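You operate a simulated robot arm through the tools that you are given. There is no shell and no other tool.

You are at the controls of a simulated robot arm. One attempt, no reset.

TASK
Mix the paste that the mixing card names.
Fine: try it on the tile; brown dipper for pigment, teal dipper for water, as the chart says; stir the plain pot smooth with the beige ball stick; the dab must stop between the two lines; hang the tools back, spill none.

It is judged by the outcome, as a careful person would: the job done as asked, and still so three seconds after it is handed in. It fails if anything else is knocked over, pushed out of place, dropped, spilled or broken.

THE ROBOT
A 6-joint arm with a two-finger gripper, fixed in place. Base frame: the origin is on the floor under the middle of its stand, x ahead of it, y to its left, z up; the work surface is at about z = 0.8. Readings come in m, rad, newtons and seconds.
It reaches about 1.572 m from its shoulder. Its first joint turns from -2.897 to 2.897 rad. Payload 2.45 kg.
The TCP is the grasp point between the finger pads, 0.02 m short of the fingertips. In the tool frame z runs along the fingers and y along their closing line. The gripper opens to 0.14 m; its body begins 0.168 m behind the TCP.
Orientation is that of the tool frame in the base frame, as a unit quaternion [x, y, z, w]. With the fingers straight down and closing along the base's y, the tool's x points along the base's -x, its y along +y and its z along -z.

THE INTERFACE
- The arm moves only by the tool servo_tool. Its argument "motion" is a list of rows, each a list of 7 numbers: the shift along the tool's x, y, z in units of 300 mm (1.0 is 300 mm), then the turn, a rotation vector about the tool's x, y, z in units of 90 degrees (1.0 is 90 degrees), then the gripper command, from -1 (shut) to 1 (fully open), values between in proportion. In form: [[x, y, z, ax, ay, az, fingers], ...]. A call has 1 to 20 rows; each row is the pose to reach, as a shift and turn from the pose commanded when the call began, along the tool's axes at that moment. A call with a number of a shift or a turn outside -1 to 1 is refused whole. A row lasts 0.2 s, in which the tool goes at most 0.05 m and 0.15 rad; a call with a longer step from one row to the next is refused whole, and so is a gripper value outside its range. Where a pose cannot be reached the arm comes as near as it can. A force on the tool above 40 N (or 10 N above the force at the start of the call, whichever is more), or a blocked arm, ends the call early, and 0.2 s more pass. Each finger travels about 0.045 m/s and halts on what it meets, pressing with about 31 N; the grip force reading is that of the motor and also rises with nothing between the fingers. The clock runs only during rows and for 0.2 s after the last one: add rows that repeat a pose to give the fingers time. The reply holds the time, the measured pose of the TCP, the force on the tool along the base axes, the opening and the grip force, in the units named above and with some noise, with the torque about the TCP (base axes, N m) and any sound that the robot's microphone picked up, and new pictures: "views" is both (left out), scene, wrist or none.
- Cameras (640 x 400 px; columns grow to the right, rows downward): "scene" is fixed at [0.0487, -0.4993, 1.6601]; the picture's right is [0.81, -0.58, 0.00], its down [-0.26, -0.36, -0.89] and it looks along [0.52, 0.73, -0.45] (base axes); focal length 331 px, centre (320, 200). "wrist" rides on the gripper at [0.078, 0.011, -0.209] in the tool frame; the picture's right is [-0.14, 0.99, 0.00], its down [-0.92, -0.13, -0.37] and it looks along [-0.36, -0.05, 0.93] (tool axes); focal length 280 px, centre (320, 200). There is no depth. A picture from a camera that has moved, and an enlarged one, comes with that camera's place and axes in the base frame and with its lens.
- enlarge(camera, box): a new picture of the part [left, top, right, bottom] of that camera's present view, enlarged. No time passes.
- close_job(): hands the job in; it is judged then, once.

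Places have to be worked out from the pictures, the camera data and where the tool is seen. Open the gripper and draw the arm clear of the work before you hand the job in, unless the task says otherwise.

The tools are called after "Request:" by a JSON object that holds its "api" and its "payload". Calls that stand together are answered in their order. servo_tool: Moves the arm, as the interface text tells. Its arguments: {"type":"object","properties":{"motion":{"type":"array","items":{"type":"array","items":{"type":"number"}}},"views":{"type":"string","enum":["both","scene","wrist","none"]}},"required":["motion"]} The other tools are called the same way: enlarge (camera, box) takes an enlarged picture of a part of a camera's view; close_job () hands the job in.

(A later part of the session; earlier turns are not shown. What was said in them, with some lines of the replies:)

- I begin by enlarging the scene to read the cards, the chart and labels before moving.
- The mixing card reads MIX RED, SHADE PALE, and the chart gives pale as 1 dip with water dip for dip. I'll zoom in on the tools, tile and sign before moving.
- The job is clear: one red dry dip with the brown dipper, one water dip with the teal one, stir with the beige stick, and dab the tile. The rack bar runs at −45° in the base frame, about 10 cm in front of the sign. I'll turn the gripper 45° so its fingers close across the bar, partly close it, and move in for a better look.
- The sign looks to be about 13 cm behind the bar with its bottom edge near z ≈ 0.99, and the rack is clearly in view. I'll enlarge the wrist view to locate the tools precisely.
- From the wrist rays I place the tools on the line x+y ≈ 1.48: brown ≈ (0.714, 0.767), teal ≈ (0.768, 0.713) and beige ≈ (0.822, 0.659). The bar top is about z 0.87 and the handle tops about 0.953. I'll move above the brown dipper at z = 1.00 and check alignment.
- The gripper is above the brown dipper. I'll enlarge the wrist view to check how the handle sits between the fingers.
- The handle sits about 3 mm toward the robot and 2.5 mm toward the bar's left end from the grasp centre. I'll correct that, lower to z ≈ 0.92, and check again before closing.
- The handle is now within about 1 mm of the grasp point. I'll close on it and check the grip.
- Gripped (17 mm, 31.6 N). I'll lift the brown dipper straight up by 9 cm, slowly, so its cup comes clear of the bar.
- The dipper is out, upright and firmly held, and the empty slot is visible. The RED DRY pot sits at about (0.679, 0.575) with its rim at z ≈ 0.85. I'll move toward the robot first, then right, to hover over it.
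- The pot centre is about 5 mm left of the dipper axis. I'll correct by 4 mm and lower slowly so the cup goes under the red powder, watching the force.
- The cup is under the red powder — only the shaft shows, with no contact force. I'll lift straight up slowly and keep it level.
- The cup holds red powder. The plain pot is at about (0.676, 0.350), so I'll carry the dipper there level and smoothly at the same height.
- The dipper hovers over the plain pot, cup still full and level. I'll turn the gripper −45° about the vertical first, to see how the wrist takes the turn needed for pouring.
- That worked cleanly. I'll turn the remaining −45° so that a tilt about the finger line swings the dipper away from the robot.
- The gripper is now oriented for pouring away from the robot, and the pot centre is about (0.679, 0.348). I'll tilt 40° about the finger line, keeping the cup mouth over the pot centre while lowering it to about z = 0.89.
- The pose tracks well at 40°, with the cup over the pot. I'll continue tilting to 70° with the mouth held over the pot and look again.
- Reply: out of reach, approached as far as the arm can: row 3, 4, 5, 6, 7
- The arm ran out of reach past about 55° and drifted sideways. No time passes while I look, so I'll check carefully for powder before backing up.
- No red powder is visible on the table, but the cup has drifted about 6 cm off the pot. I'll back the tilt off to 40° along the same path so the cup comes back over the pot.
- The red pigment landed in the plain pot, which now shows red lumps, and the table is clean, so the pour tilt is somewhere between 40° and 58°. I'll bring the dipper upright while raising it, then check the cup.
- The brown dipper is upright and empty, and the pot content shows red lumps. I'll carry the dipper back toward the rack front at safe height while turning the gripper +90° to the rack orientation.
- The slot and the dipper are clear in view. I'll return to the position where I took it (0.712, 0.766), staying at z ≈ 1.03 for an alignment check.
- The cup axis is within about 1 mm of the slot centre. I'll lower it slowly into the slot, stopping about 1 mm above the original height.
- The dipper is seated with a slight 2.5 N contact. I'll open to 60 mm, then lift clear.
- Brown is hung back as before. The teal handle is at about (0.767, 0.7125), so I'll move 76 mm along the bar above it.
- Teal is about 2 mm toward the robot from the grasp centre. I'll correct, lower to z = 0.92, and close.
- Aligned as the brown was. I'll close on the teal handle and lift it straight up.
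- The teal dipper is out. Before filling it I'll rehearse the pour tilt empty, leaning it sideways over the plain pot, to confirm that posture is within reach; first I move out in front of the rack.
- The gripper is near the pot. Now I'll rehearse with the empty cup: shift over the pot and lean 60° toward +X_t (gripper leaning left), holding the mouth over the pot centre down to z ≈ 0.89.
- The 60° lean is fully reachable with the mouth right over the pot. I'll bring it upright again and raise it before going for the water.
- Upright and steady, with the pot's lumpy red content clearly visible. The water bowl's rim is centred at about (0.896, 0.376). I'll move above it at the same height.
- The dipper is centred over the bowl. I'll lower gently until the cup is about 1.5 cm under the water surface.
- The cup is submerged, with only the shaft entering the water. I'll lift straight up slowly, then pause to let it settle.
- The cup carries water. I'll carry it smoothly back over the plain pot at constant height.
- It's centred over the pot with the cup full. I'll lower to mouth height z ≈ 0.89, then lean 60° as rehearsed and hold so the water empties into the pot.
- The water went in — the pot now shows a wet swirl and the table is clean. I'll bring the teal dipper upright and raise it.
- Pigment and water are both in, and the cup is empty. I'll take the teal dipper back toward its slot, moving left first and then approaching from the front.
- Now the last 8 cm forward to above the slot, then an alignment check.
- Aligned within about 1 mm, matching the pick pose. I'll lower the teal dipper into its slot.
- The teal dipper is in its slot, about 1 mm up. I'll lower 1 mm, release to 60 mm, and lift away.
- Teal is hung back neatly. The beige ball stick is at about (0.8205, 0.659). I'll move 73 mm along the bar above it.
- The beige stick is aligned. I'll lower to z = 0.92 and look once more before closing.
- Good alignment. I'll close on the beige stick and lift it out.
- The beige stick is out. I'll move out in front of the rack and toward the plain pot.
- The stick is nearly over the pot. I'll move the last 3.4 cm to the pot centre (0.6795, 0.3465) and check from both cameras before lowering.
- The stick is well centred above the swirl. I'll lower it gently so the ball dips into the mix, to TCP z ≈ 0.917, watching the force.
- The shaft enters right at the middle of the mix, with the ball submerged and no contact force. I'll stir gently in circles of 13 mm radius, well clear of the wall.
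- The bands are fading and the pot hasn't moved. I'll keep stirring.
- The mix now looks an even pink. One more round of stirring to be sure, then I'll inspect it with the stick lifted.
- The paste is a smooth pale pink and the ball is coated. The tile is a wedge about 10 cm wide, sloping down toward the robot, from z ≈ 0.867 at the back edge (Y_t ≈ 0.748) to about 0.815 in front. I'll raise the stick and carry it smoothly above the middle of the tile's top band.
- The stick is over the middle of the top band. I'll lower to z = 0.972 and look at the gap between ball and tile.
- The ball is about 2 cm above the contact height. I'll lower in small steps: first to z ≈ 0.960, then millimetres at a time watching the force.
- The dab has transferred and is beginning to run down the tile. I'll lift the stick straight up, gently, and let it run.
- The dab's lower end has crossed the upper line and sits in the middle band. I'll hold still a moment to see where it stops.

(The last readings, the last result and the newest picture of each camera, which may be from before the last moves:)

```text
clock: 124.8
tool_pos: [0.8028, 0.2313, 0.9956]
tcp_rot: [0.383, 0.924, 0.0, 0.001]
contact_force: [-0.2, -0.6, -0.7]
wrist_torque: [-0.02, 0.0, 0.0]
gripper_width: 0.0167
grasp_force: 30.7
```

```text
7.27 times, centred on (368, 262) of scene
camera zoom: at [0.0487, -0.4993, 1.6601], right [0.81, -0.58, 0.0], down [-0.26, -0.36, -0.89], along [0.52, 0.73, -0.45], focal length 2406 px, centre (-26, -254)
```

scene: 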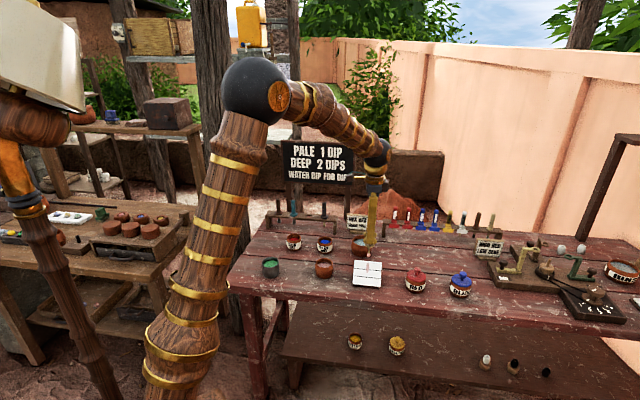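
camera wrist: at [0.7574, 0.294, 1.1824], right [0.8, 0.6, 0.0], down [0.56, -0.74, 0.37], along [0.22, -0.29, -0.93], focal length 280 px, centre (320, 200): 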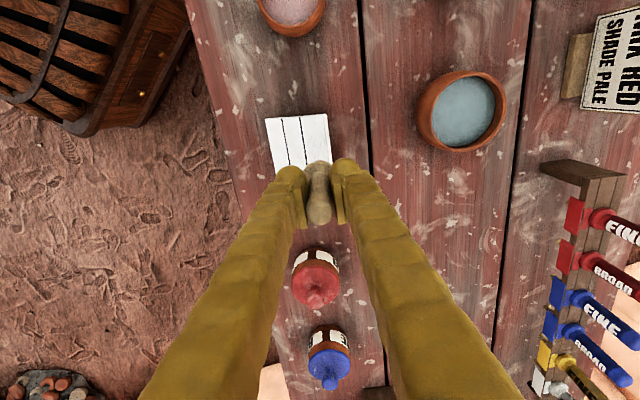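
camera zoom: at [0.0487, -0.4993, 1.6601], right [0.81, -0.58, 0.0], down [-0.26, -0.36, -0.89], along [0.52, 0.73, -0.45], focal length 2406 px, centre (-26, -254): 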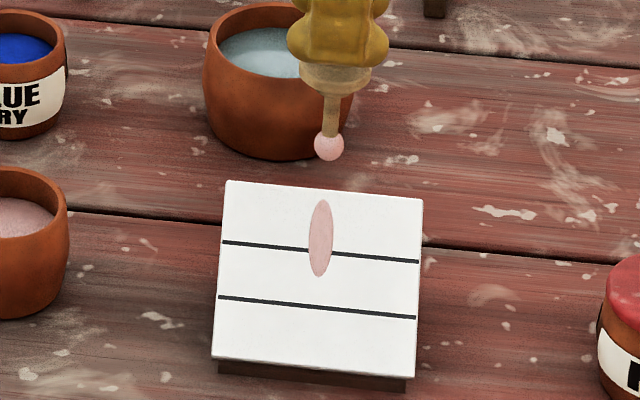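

The dab has stopped with its lower end in the middle of the band between the two lines. Now I'll carry the beige stick back: up, left over the front of the table, then toward its slot.

Request:
{"api": "servo_tool", "payload": {"motion": [[0, 0, -0.04, 0, 0, 0, -1], [0, 0, -0.09, 0, 0, 0, -1], [0.03, 0.01, -0.113, 0, 0, 0, -1], [0.09, 0.03, -0.113, 0, 0, 0, -1], [0.17, 0.05, -0.113, 0, 0, 0, -1], [0.26, 0.08, -0.113, 0, 0, 0, -1], [0.35, 0.11, -0.113, 0, 0, 0, -1], [0.44, 0.14, -0.113, 0, 0, 0, -1], [0.53, 0.17, -0.113, 0, 0, 0, -1], [0.62, 0.2, -0.113, 0, 0, 0, -1], [0.71, 0.23, -0.113, 0, 0, 0, -1], [0.8, 0.27, -0.113, 0, 0, 0, -1], [0.87, 0.32, -0.113, 0, 0, 0, -1], [0.93, 0.38, -0.113, 0, 0, 0, -1], [0.965, 0.45, -0.113, 0, 0, 0, -1], [0.975, 0.53, -0.113, 0, 0, 0, -1], [0.975, 0.6, -0.113, 0, 0, 0, -1], [0.975, 0.65, -0.113, 0, 0, 0, -1], [0.975, 0.65, -0.113, 0, 0, 0, -1]]}}

Request:
{"api": "enlarge", "payload": {"camera": "wrist", "box": [300, 60, 460, 220]}}

```text
clock: 128.8
tool_pos: [0.7331, 0.5762, 1.0298]
tcp_rot: [0.383, 0.924, 0.001, 0.0]
contact_force: [0.1, 0.3, -1.2]
wrist_torque: [-0.02, -0.02, -0.01]
gripper_width: 0.0169
grasp_force: 30.7
camera wrist: at [0.6879, 0.6396, 1.2377], right [0.8, 0.6, 0.0], down [0.56, -0.74, 0.37], along [0.22, -0.29, -0.93], focal length 280 px, centre (320, 200)
```

scene: 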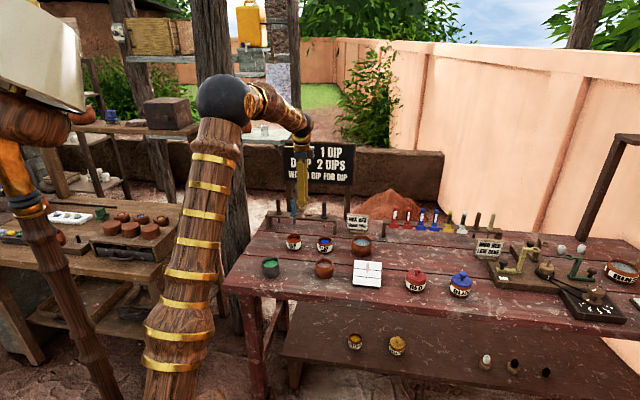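
wrist: 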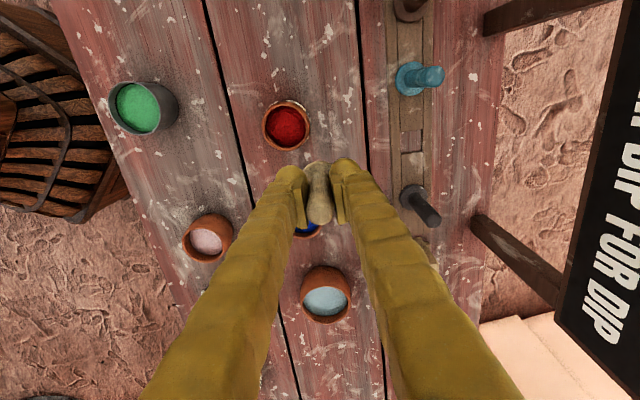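

```text
2.50 times, centred on (380, 140) of wrist
camera zoom: at [0.6879, 0.6396, 1.2377], right [0.8, 0.6, 0.0], down [0.56, -0.74, 0.37], along [0.22, -0.29, -0.93], focal length 701 px, centre (170, 350)
```

zoom: 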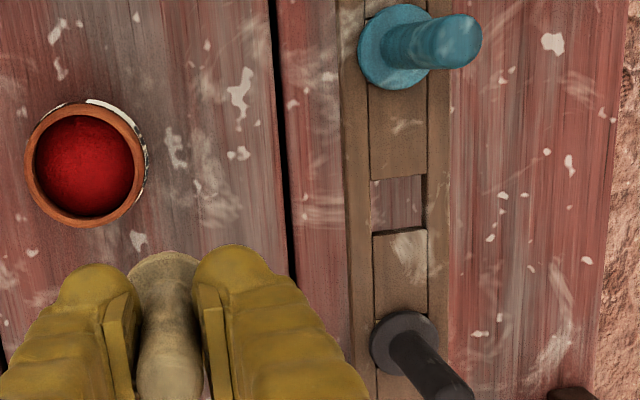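

The slot centre is at about (0.821, 0.659), as before. I'll move forward 12 cm to hover over it.

Request:
{"api": "servo_tool", "payload": {"motion": [[-0.003, 0.08, 0, 0, 0, 0, -1], [-0.003, 0.18, 0, 0, 0, 0, -1], [-0.003, 0.28, 0, 0, 0, 0, -1], [-0.003, 0.36, 0, 0, 0, 0, -1], [-0.003, 0.398, 0, 0, 0, 0, -1], [-0.003, 0.398, 0, 0, 0, 0, -1], [-0.003, 0.398, 0, 0, 0, 0, -1]]}}

Request:
{"api": "enlarge", "payload": {"camera": "wrist", "box": [270, 80, 370, 180]}}

Request:
{"api": "enlarge", "payload": {"camera": "scene", "box": [265, 160, 345, 240]}}

```text
clock: 130.4
tool_pos: [0.8181, 0.6582, 1.0306]
tcp_rot: [0.384, 0.924, 0.001, 0.0]
contact_force: [-0.5, 0.4, -0.2]
wrist_torque: [-0.03, 0.01, -0.02]
gripper_width: 0.0171
grasp_force: 30.9
camera wrist: at [0.7718, 0.7226, 1.2391], right [0.8, 0.6, 0.0], down [0.56, -0.74, 0.37], along [0.22, -0.29, -0.93], focal length 280 px, centre (320, 200)
```

scene: 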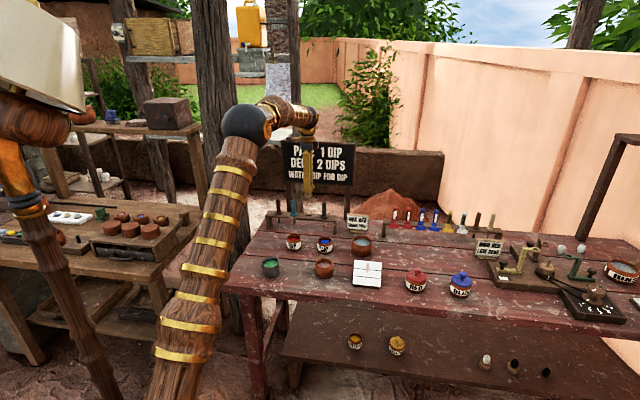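
wrist: 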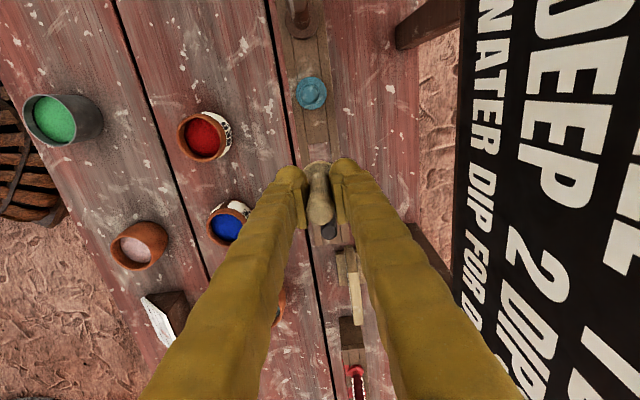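

```text
4.00 times, centred on (320, 130) of wrist
camera zoom: at [0.7718, 0.7226, 1.2391], right [0.8, 0.6, 0.0], down [0.56, -0.74, 0.37], along [0.22, -0.29, -0.93], focal length 1122 px, centre (320, 480)
```

zoom: 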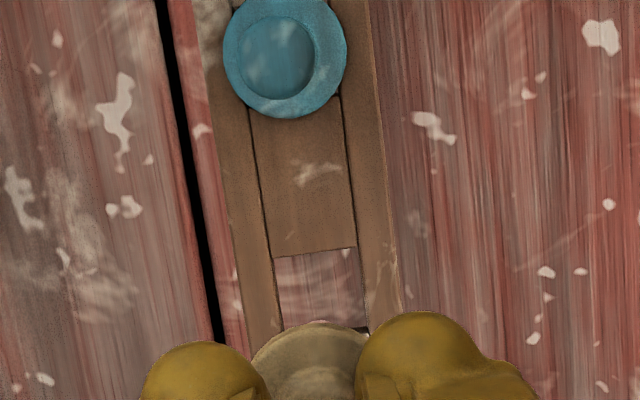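

```text
5.00 times, centred on (305, 200) of scene
camera zoom: at [0.0487, -0.4993, 1.6601], right [0.81, -0.58, 0.0], down [-0.26, -0.36, -0.89], along [0.52, 0.73, -0.45], focal length 1654 px, centre (395, 200)
```

zoom: 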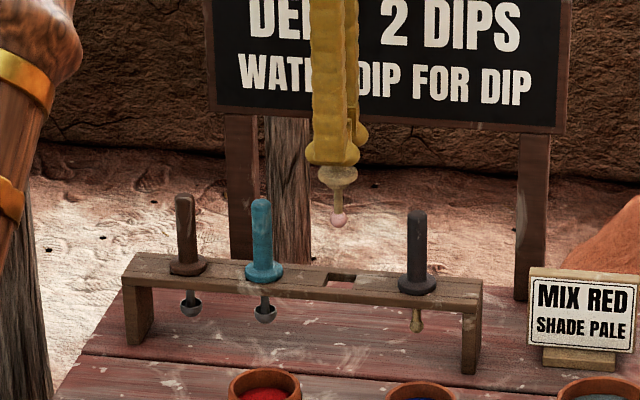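

The ball is centred over the slot. I'll lower it slowly into place.

Request:
{"api": "servo_tool", "payload": {"motion": [[-0.002, 0.001, 0.04, 0, 0, 0, -1], [-0.002, 0.001, 0.09, 0, 0, 0, -1], [-0.002, 0.001, 0.14, 0, 0, 0, -1], [-0.002, 0.001, 0.18, 0, 0, 0, -1], [-0.002, 0.001, 0.21, 0, 0, 0, -1], [-0.002, 0.001, 0.24, 0, 0, 0, -1], [-0.002, 0.001, 0.27, 0, 0, 0, -1], [-0.002, 0.001, 0.3, 0, 0, 0, -1], [-0.002, 0.001, 0.325, 0, 0, 0, -1], [-0.002, 0.001, 0.345, 0, 0, 0, -1], [-0.002, 0.001, 0.3637, 0, 0, 0, -1], [-0.002, 0.001, 0.3637, 0, 0, 0, -1]]}}

Request:
{"api": "enlarge", "payload": {"camera": "scene", "box": [265, 165, 345, 235]}}

```text
clock: 133.0
tool_pos: [0.8198, 0.6582, 0.9206]
tcp_rot: [0.382, 0.924, 0.001, 0.001]
contact_force: [0.1, -0.4, -0.8]
wrist_torque: [-0.01, 0.0, 0.03]
gripper_width: 0.017
grasp_force: 31.6
camera wrist: at [0.774, 0.7219, 1.129], right [0.8, 0.6, 0.0], down [0.56, -0.74, 0.37], along [0.22, -0.29, -0.93], focal length 280 px, centre (320, 200)
```

scene: 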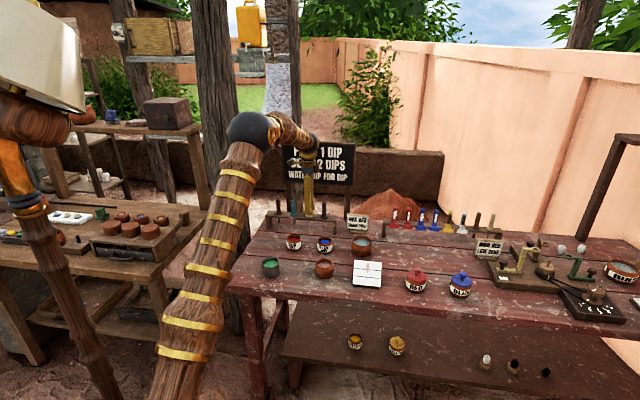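
wrist: 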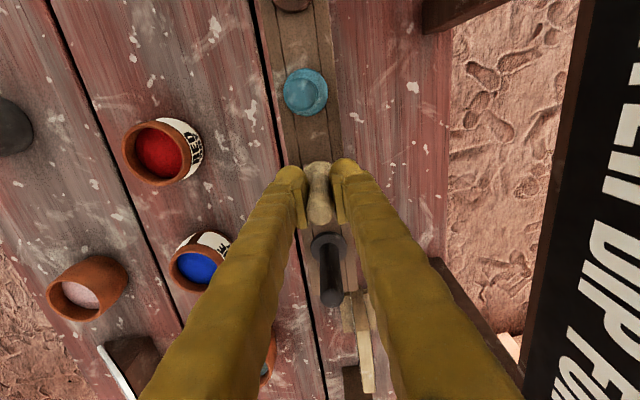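

```text
5.71 times, centred on (305, 200) of scene
camera zoom: at [0.0487, -0.4993, 1.6601], right [0.81, -0.58, 0.0], down [-0.26, -0.36, -0.89], along [0.52, 0.73, -0.45], focal length 1890 px, centre (406, 200)
```

zoom: 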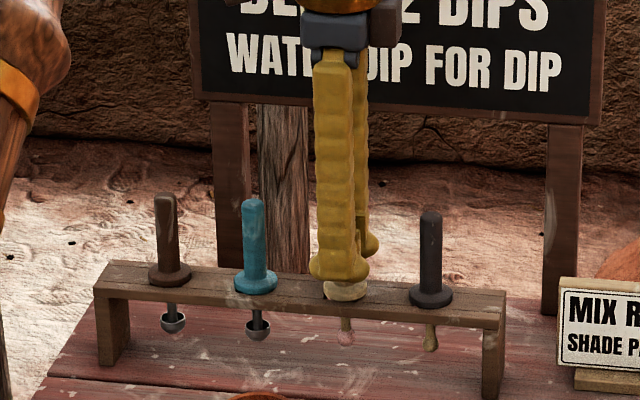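

The stick hangs in its slot with the collar on the bar. I'll release it and lift away.

Request:
{"api": "servo_tool", "payload": {"motion": [[0, 0, 0.002, 0, 0, 0, -1], [0, 0, 0.002, 0, 0, 0, -0.143], [0, 0, 0.002, 0, 0, 0, -0.143], [0, 0, 0.002, 0, 0, 0, -0.143], [0, 0, 0.002, 0, 0, 0, -0.143], [0, 0, -0.05, 0, 0, 0, -0.143], [0, 0, -0.12, 0, 0, 0, -0.143], [0, 0, -0.2, 0, 0, 0, -0.143], [0, 0, -0.3, 0, 0, 0, -0.143], [0, 0, -0.3, 0, 0, 0, -0.143]]}}

Request:
{"api": "enlarge", "payload": {"camera": "scene", "box": [265, 165, 345, 235]}}

Request:
{"api": "enlarge", "payload": {"camera": "wrist", "box": [240, 90, 400, 260]}}

```text
clock: 135.2
tool_pos: [0.8194, 0.6581, 1.0109]
tcp_rot: [0.383, 0.924, 0.0, 0.001]
contact_force: [-0.7, -0.1, 0.5]
wrist_torque: [0.01, -0.01, -0.02]
gripper_width: 0.0599
grasp_force: 0.0
camera wrist: at [0.773, 0.7219, 1.2188], right [0.8, 0.6, 0.0], down [0.56, -0.74, 0.37], along [0.22, -0.29, -0.93], focal length 280 px, centre (320, 200)
```

scene: 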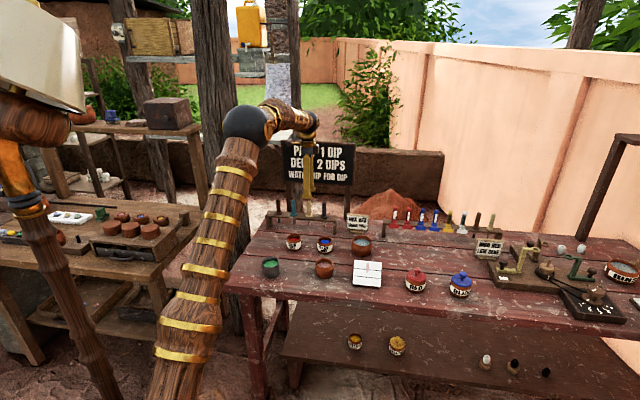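
wrist: 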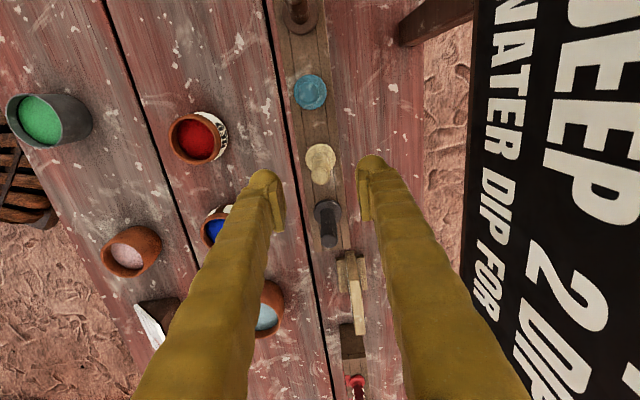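

```text
5.71 times, centred on (305, 200) of scene
camera zoom: at [0.0487, -0.4993, 1.6601], right [0.81, -0.58, 0.0], down [-0.26, -0.36, -0.89], along [0.52, 0.73, -0.45], focal length 1890 px, centre (406, 200)
```

zoom: 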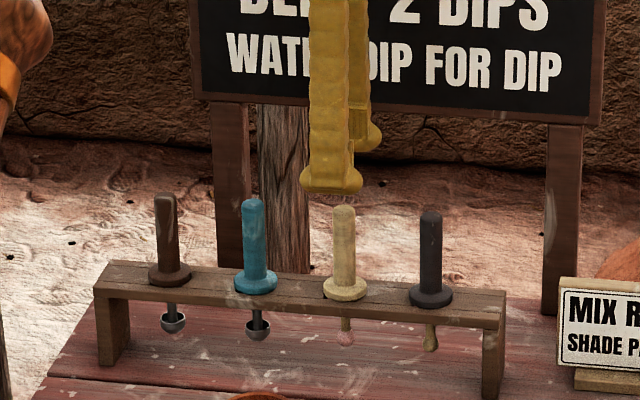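

```text
2.35 times, centred on (320, 175) of wrist
camera zoom: at [0.773, 0.7219, 1.2188], right [0.8, 0.6, 0.0], down [0.56, -0.74, 0.37], along [0.22, -0.29, -0.93], focal length 660 px, centre (320, 259)
```

zoom: 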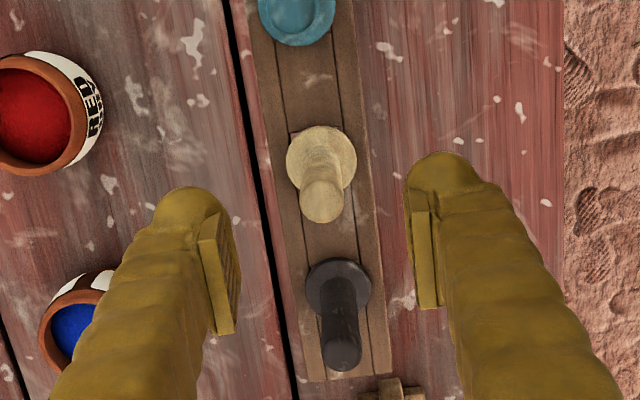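

All four tools hang in the rack. I'll retreat up and back toward the robot, opening the gripper once clear, then inspect everything.

Request:
{"api": "servo_tool", "payload": {"motion": [[0, 0, -0.08, 0, 0, 0, -0.143], [0, 0, -0.18, 0, 0, 0, -0.143], [0, -0.05, -0.28, 0, 0, 0, -0.143], [0, -0.15, -0.36, 0, 0, 0, -0.143], [0, -0.27, -0.42, 0, 0, 0, -0.143], [0, -0.4, -0.46, 0, 0, 0, -0.143], [0, -0.53, -0.5, 0, 0, 0, 0], [0, -0.66, -0.52, 0, 0, 0, 0.3], [0, -0.78, -0.54, 0, 0, 0, 0.6], [0, -0.88, -0.55, 0, 0, 0, 1], [0, -0.95, -0.55, 0, 0, 0, 1], [0, -0.98, -0.55, 0, 0, 0, 1], [0, -0.98, -0.55, 0, 0, 0, 1], [0, -0.98, -0.55, 0, 0, 0, 1]]}}

Request:
{"api": "enlarge", "payload": {"camera": "scene", "box": [240, 190, 400, 300]}}

Request:
{"api": "enlarge", "payload": {"camera": "scene", "box": [345, 235, 390, 290]}}

Request:
{"api": "enlarge", "payload": {"camera": "scene", "box": [265, 165, 345, 235]}}

```text
clock: 138.2
tool_pos: [0.6131, 0.4505, 1.1744]
tcp_rot: [0.382, 0.924, 0.002, 0.0]
contact_force: [0.1, 0.1, -0.8]
wrist_torque: [0.02, 0.04, -0.01]
gripper_width: 0.1399
grasp_force: 0.1
camera wrist: at [0.5671, 0.514, 1.3834], right [0.8, 0.6, 0.0], down [0.56, -0.74, 0.37], along [0.22, -0.29, -0.93], focal length 280 px, centre (320, 200)
```

scene: 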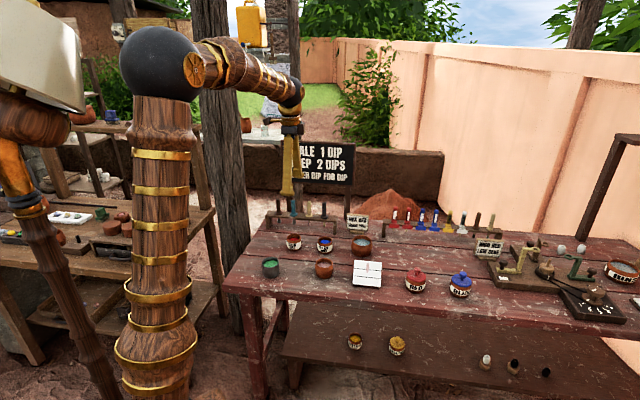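
wrist: 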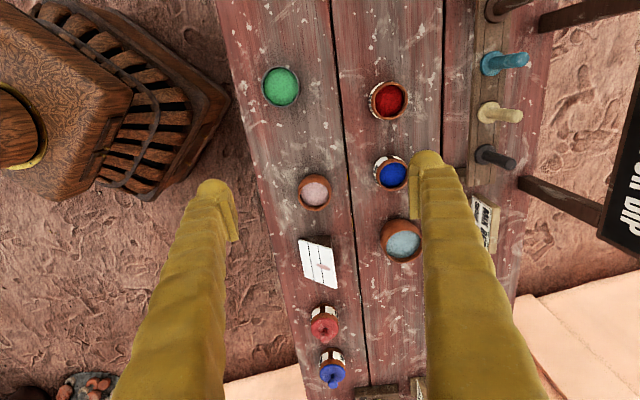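

```text
3.64 times, centred on (320, 245) of scene
camera zoom: at [0.0487, -0.4993, 1.6601], right [0.81, -0.58, 0.0], down [-0.26, -0.36, -0.89], along [0.52, 0.73, -0.45], focal length 1203 px, centre (320, 36)
```

zoom: 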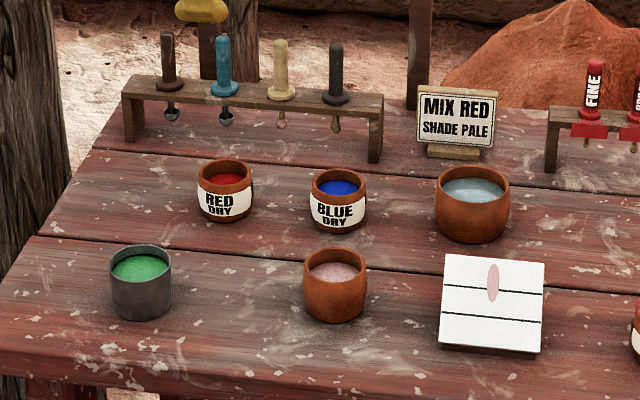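

```text
7.27 times, centred on (368, 262) of scene
camera zoom: at [0.0487, -0.4993, 1.6601], right [0.81, -0.58, 0.0], down [-0.26, -0.36, -0.89], along [0.52, 0.73, -0.45], focal length 2406 px, centre (-26, -254)
```

zoom: 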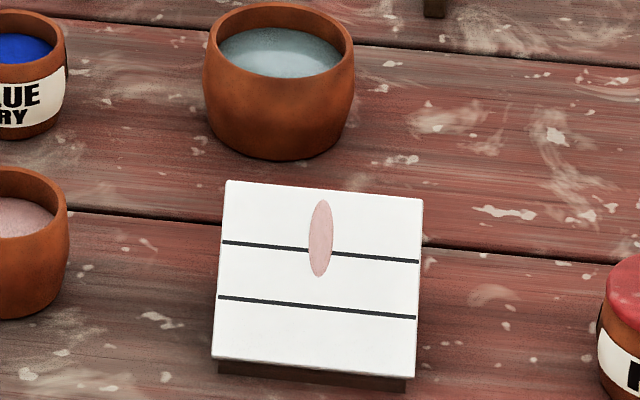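

```text
5.71 times, centred on (305, 200) of scene
camera zoom: at [0.0487, -0.4993, 1.6601], right [0.81, -0.58, 0.0], down [-0.26, -0.36, -0.89], along [0.52, 0.73, -0.45], focal length 1890 px, centre (406, 200)
```

zoom: 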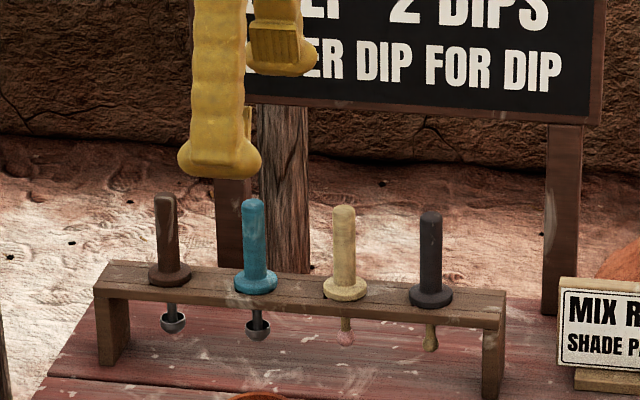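

Everything appears in place. I'll do a final close check of the table around the pots for any spilled powder or drops.

Request:
{"api": "enlarge", "payload": {"camera": "wrist", "box": [250, 60, 420, 230]}}

Request:
{"api": "enlarge", "payload": {"camera": "wrist", "box": [250, 200, 420, 390]}}

Request:
{"api": "enlarge", "payload": {"camera": "scene", "box": [275, 225, 355, 290]}}

Request:
{"api": "enlarge", "payload": {"camera": "scene", "box": [390, 190, 640, 320]}}

```text
2.35 times, centred on (335, 145) of wrist
camera zoom: at [0.5671, 0.514, 1.3834], right [0.8, 0.6, 0.0], down [0.56, -0.74, 0.37], along [0.22, -0.29, -0.93], focal length 660 px, centre (285, 329)
```

zoom: 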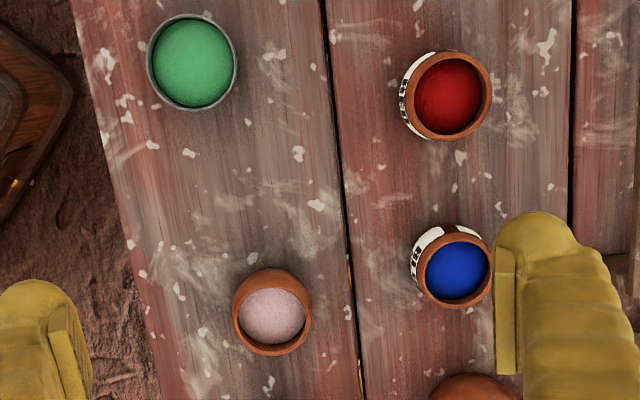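

```text
2.11 times, centred on (335, 295) of wrist
camera zoom: at [0.5671, 0.514, 1.3834], right [0.8, 0.6, 0.0], down [0.56, -0.74, 0.37], along [0.22, -0.29, -0.93], focal length 590 px, centre (288, 0)
```

zoom: 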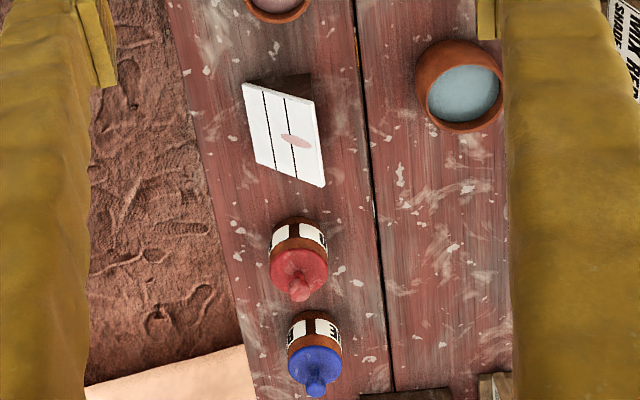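

```text
6.15 times, centred on (315, 258) of scene
camera zoom: at [0.0487, -0.4993, 1.6601], right [0.81, -0.58, 0.0], down [-0.26, -0.36, -0.89], along [0.52, 0.73, -0.45], focal length 2036 px, centre (351, -154)
```

zoom: 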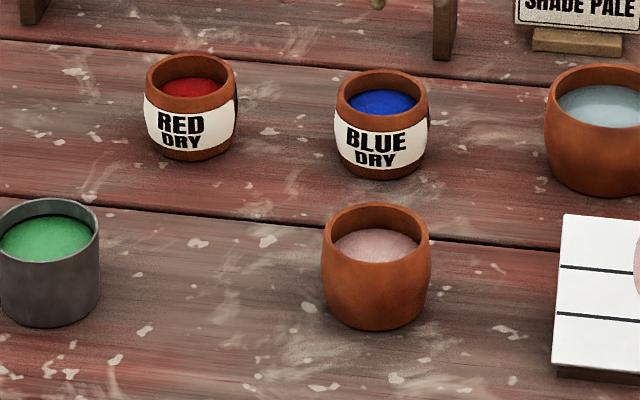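

```text
2.56 times, centred on (515, 255) of scene
camera zoom: at [0.0487, -0.4993, 1.6601], right [0.81, -0.58, 0.0], down [-0.26, -0.36, -0.89], along [0.52, 0.73, -0.45], focal length 847 px, centre (-179, 59)
```

zoom: 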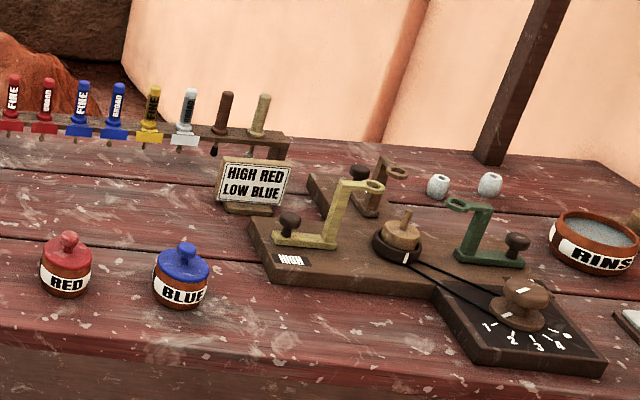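

The table is clean. The paste is smooth pale pink, the dab has stopped with its lower end between the lines, and all the tools hang in the rack. The gripper is open and well clear of the work, so I'm handing the job in.

Request:
{"api": "close_job", "payload": {}}

```text
The job is handed in.
```

I mixed the paste the card names (red, shade pale) and handed the job in; I don't have the judge's result yet.

- **Mix:** one dip of RED DRY with the brown dipper and one dip of water with the teal dipper went into the plain pot, as the chart says for pale.
- **Stir:** I stirred with the beige ball stick until the paste was an even pale pink.
- **Tile:** I dabbed the middle of the top band. The dab ran down and stopped with its lower end about halfway between the two lines. Its top end is still above the upper line.
- **Tools:** both dippers and the beige stick hang back in their own slots. The stick's ball still has paste on it.
- **Pigment pour:** the arm ran out of reach partway through the tilt, and the brown dipper drifted about 6 cm off the pot. The powder still landed in the pot, and close-up checks of the table during the job and at the end showed no spill. I poured the water from the side instead, and it went in cleanly.

Nothing looked knocked over or moved. The arm finished with the gripper open, clear of the table.
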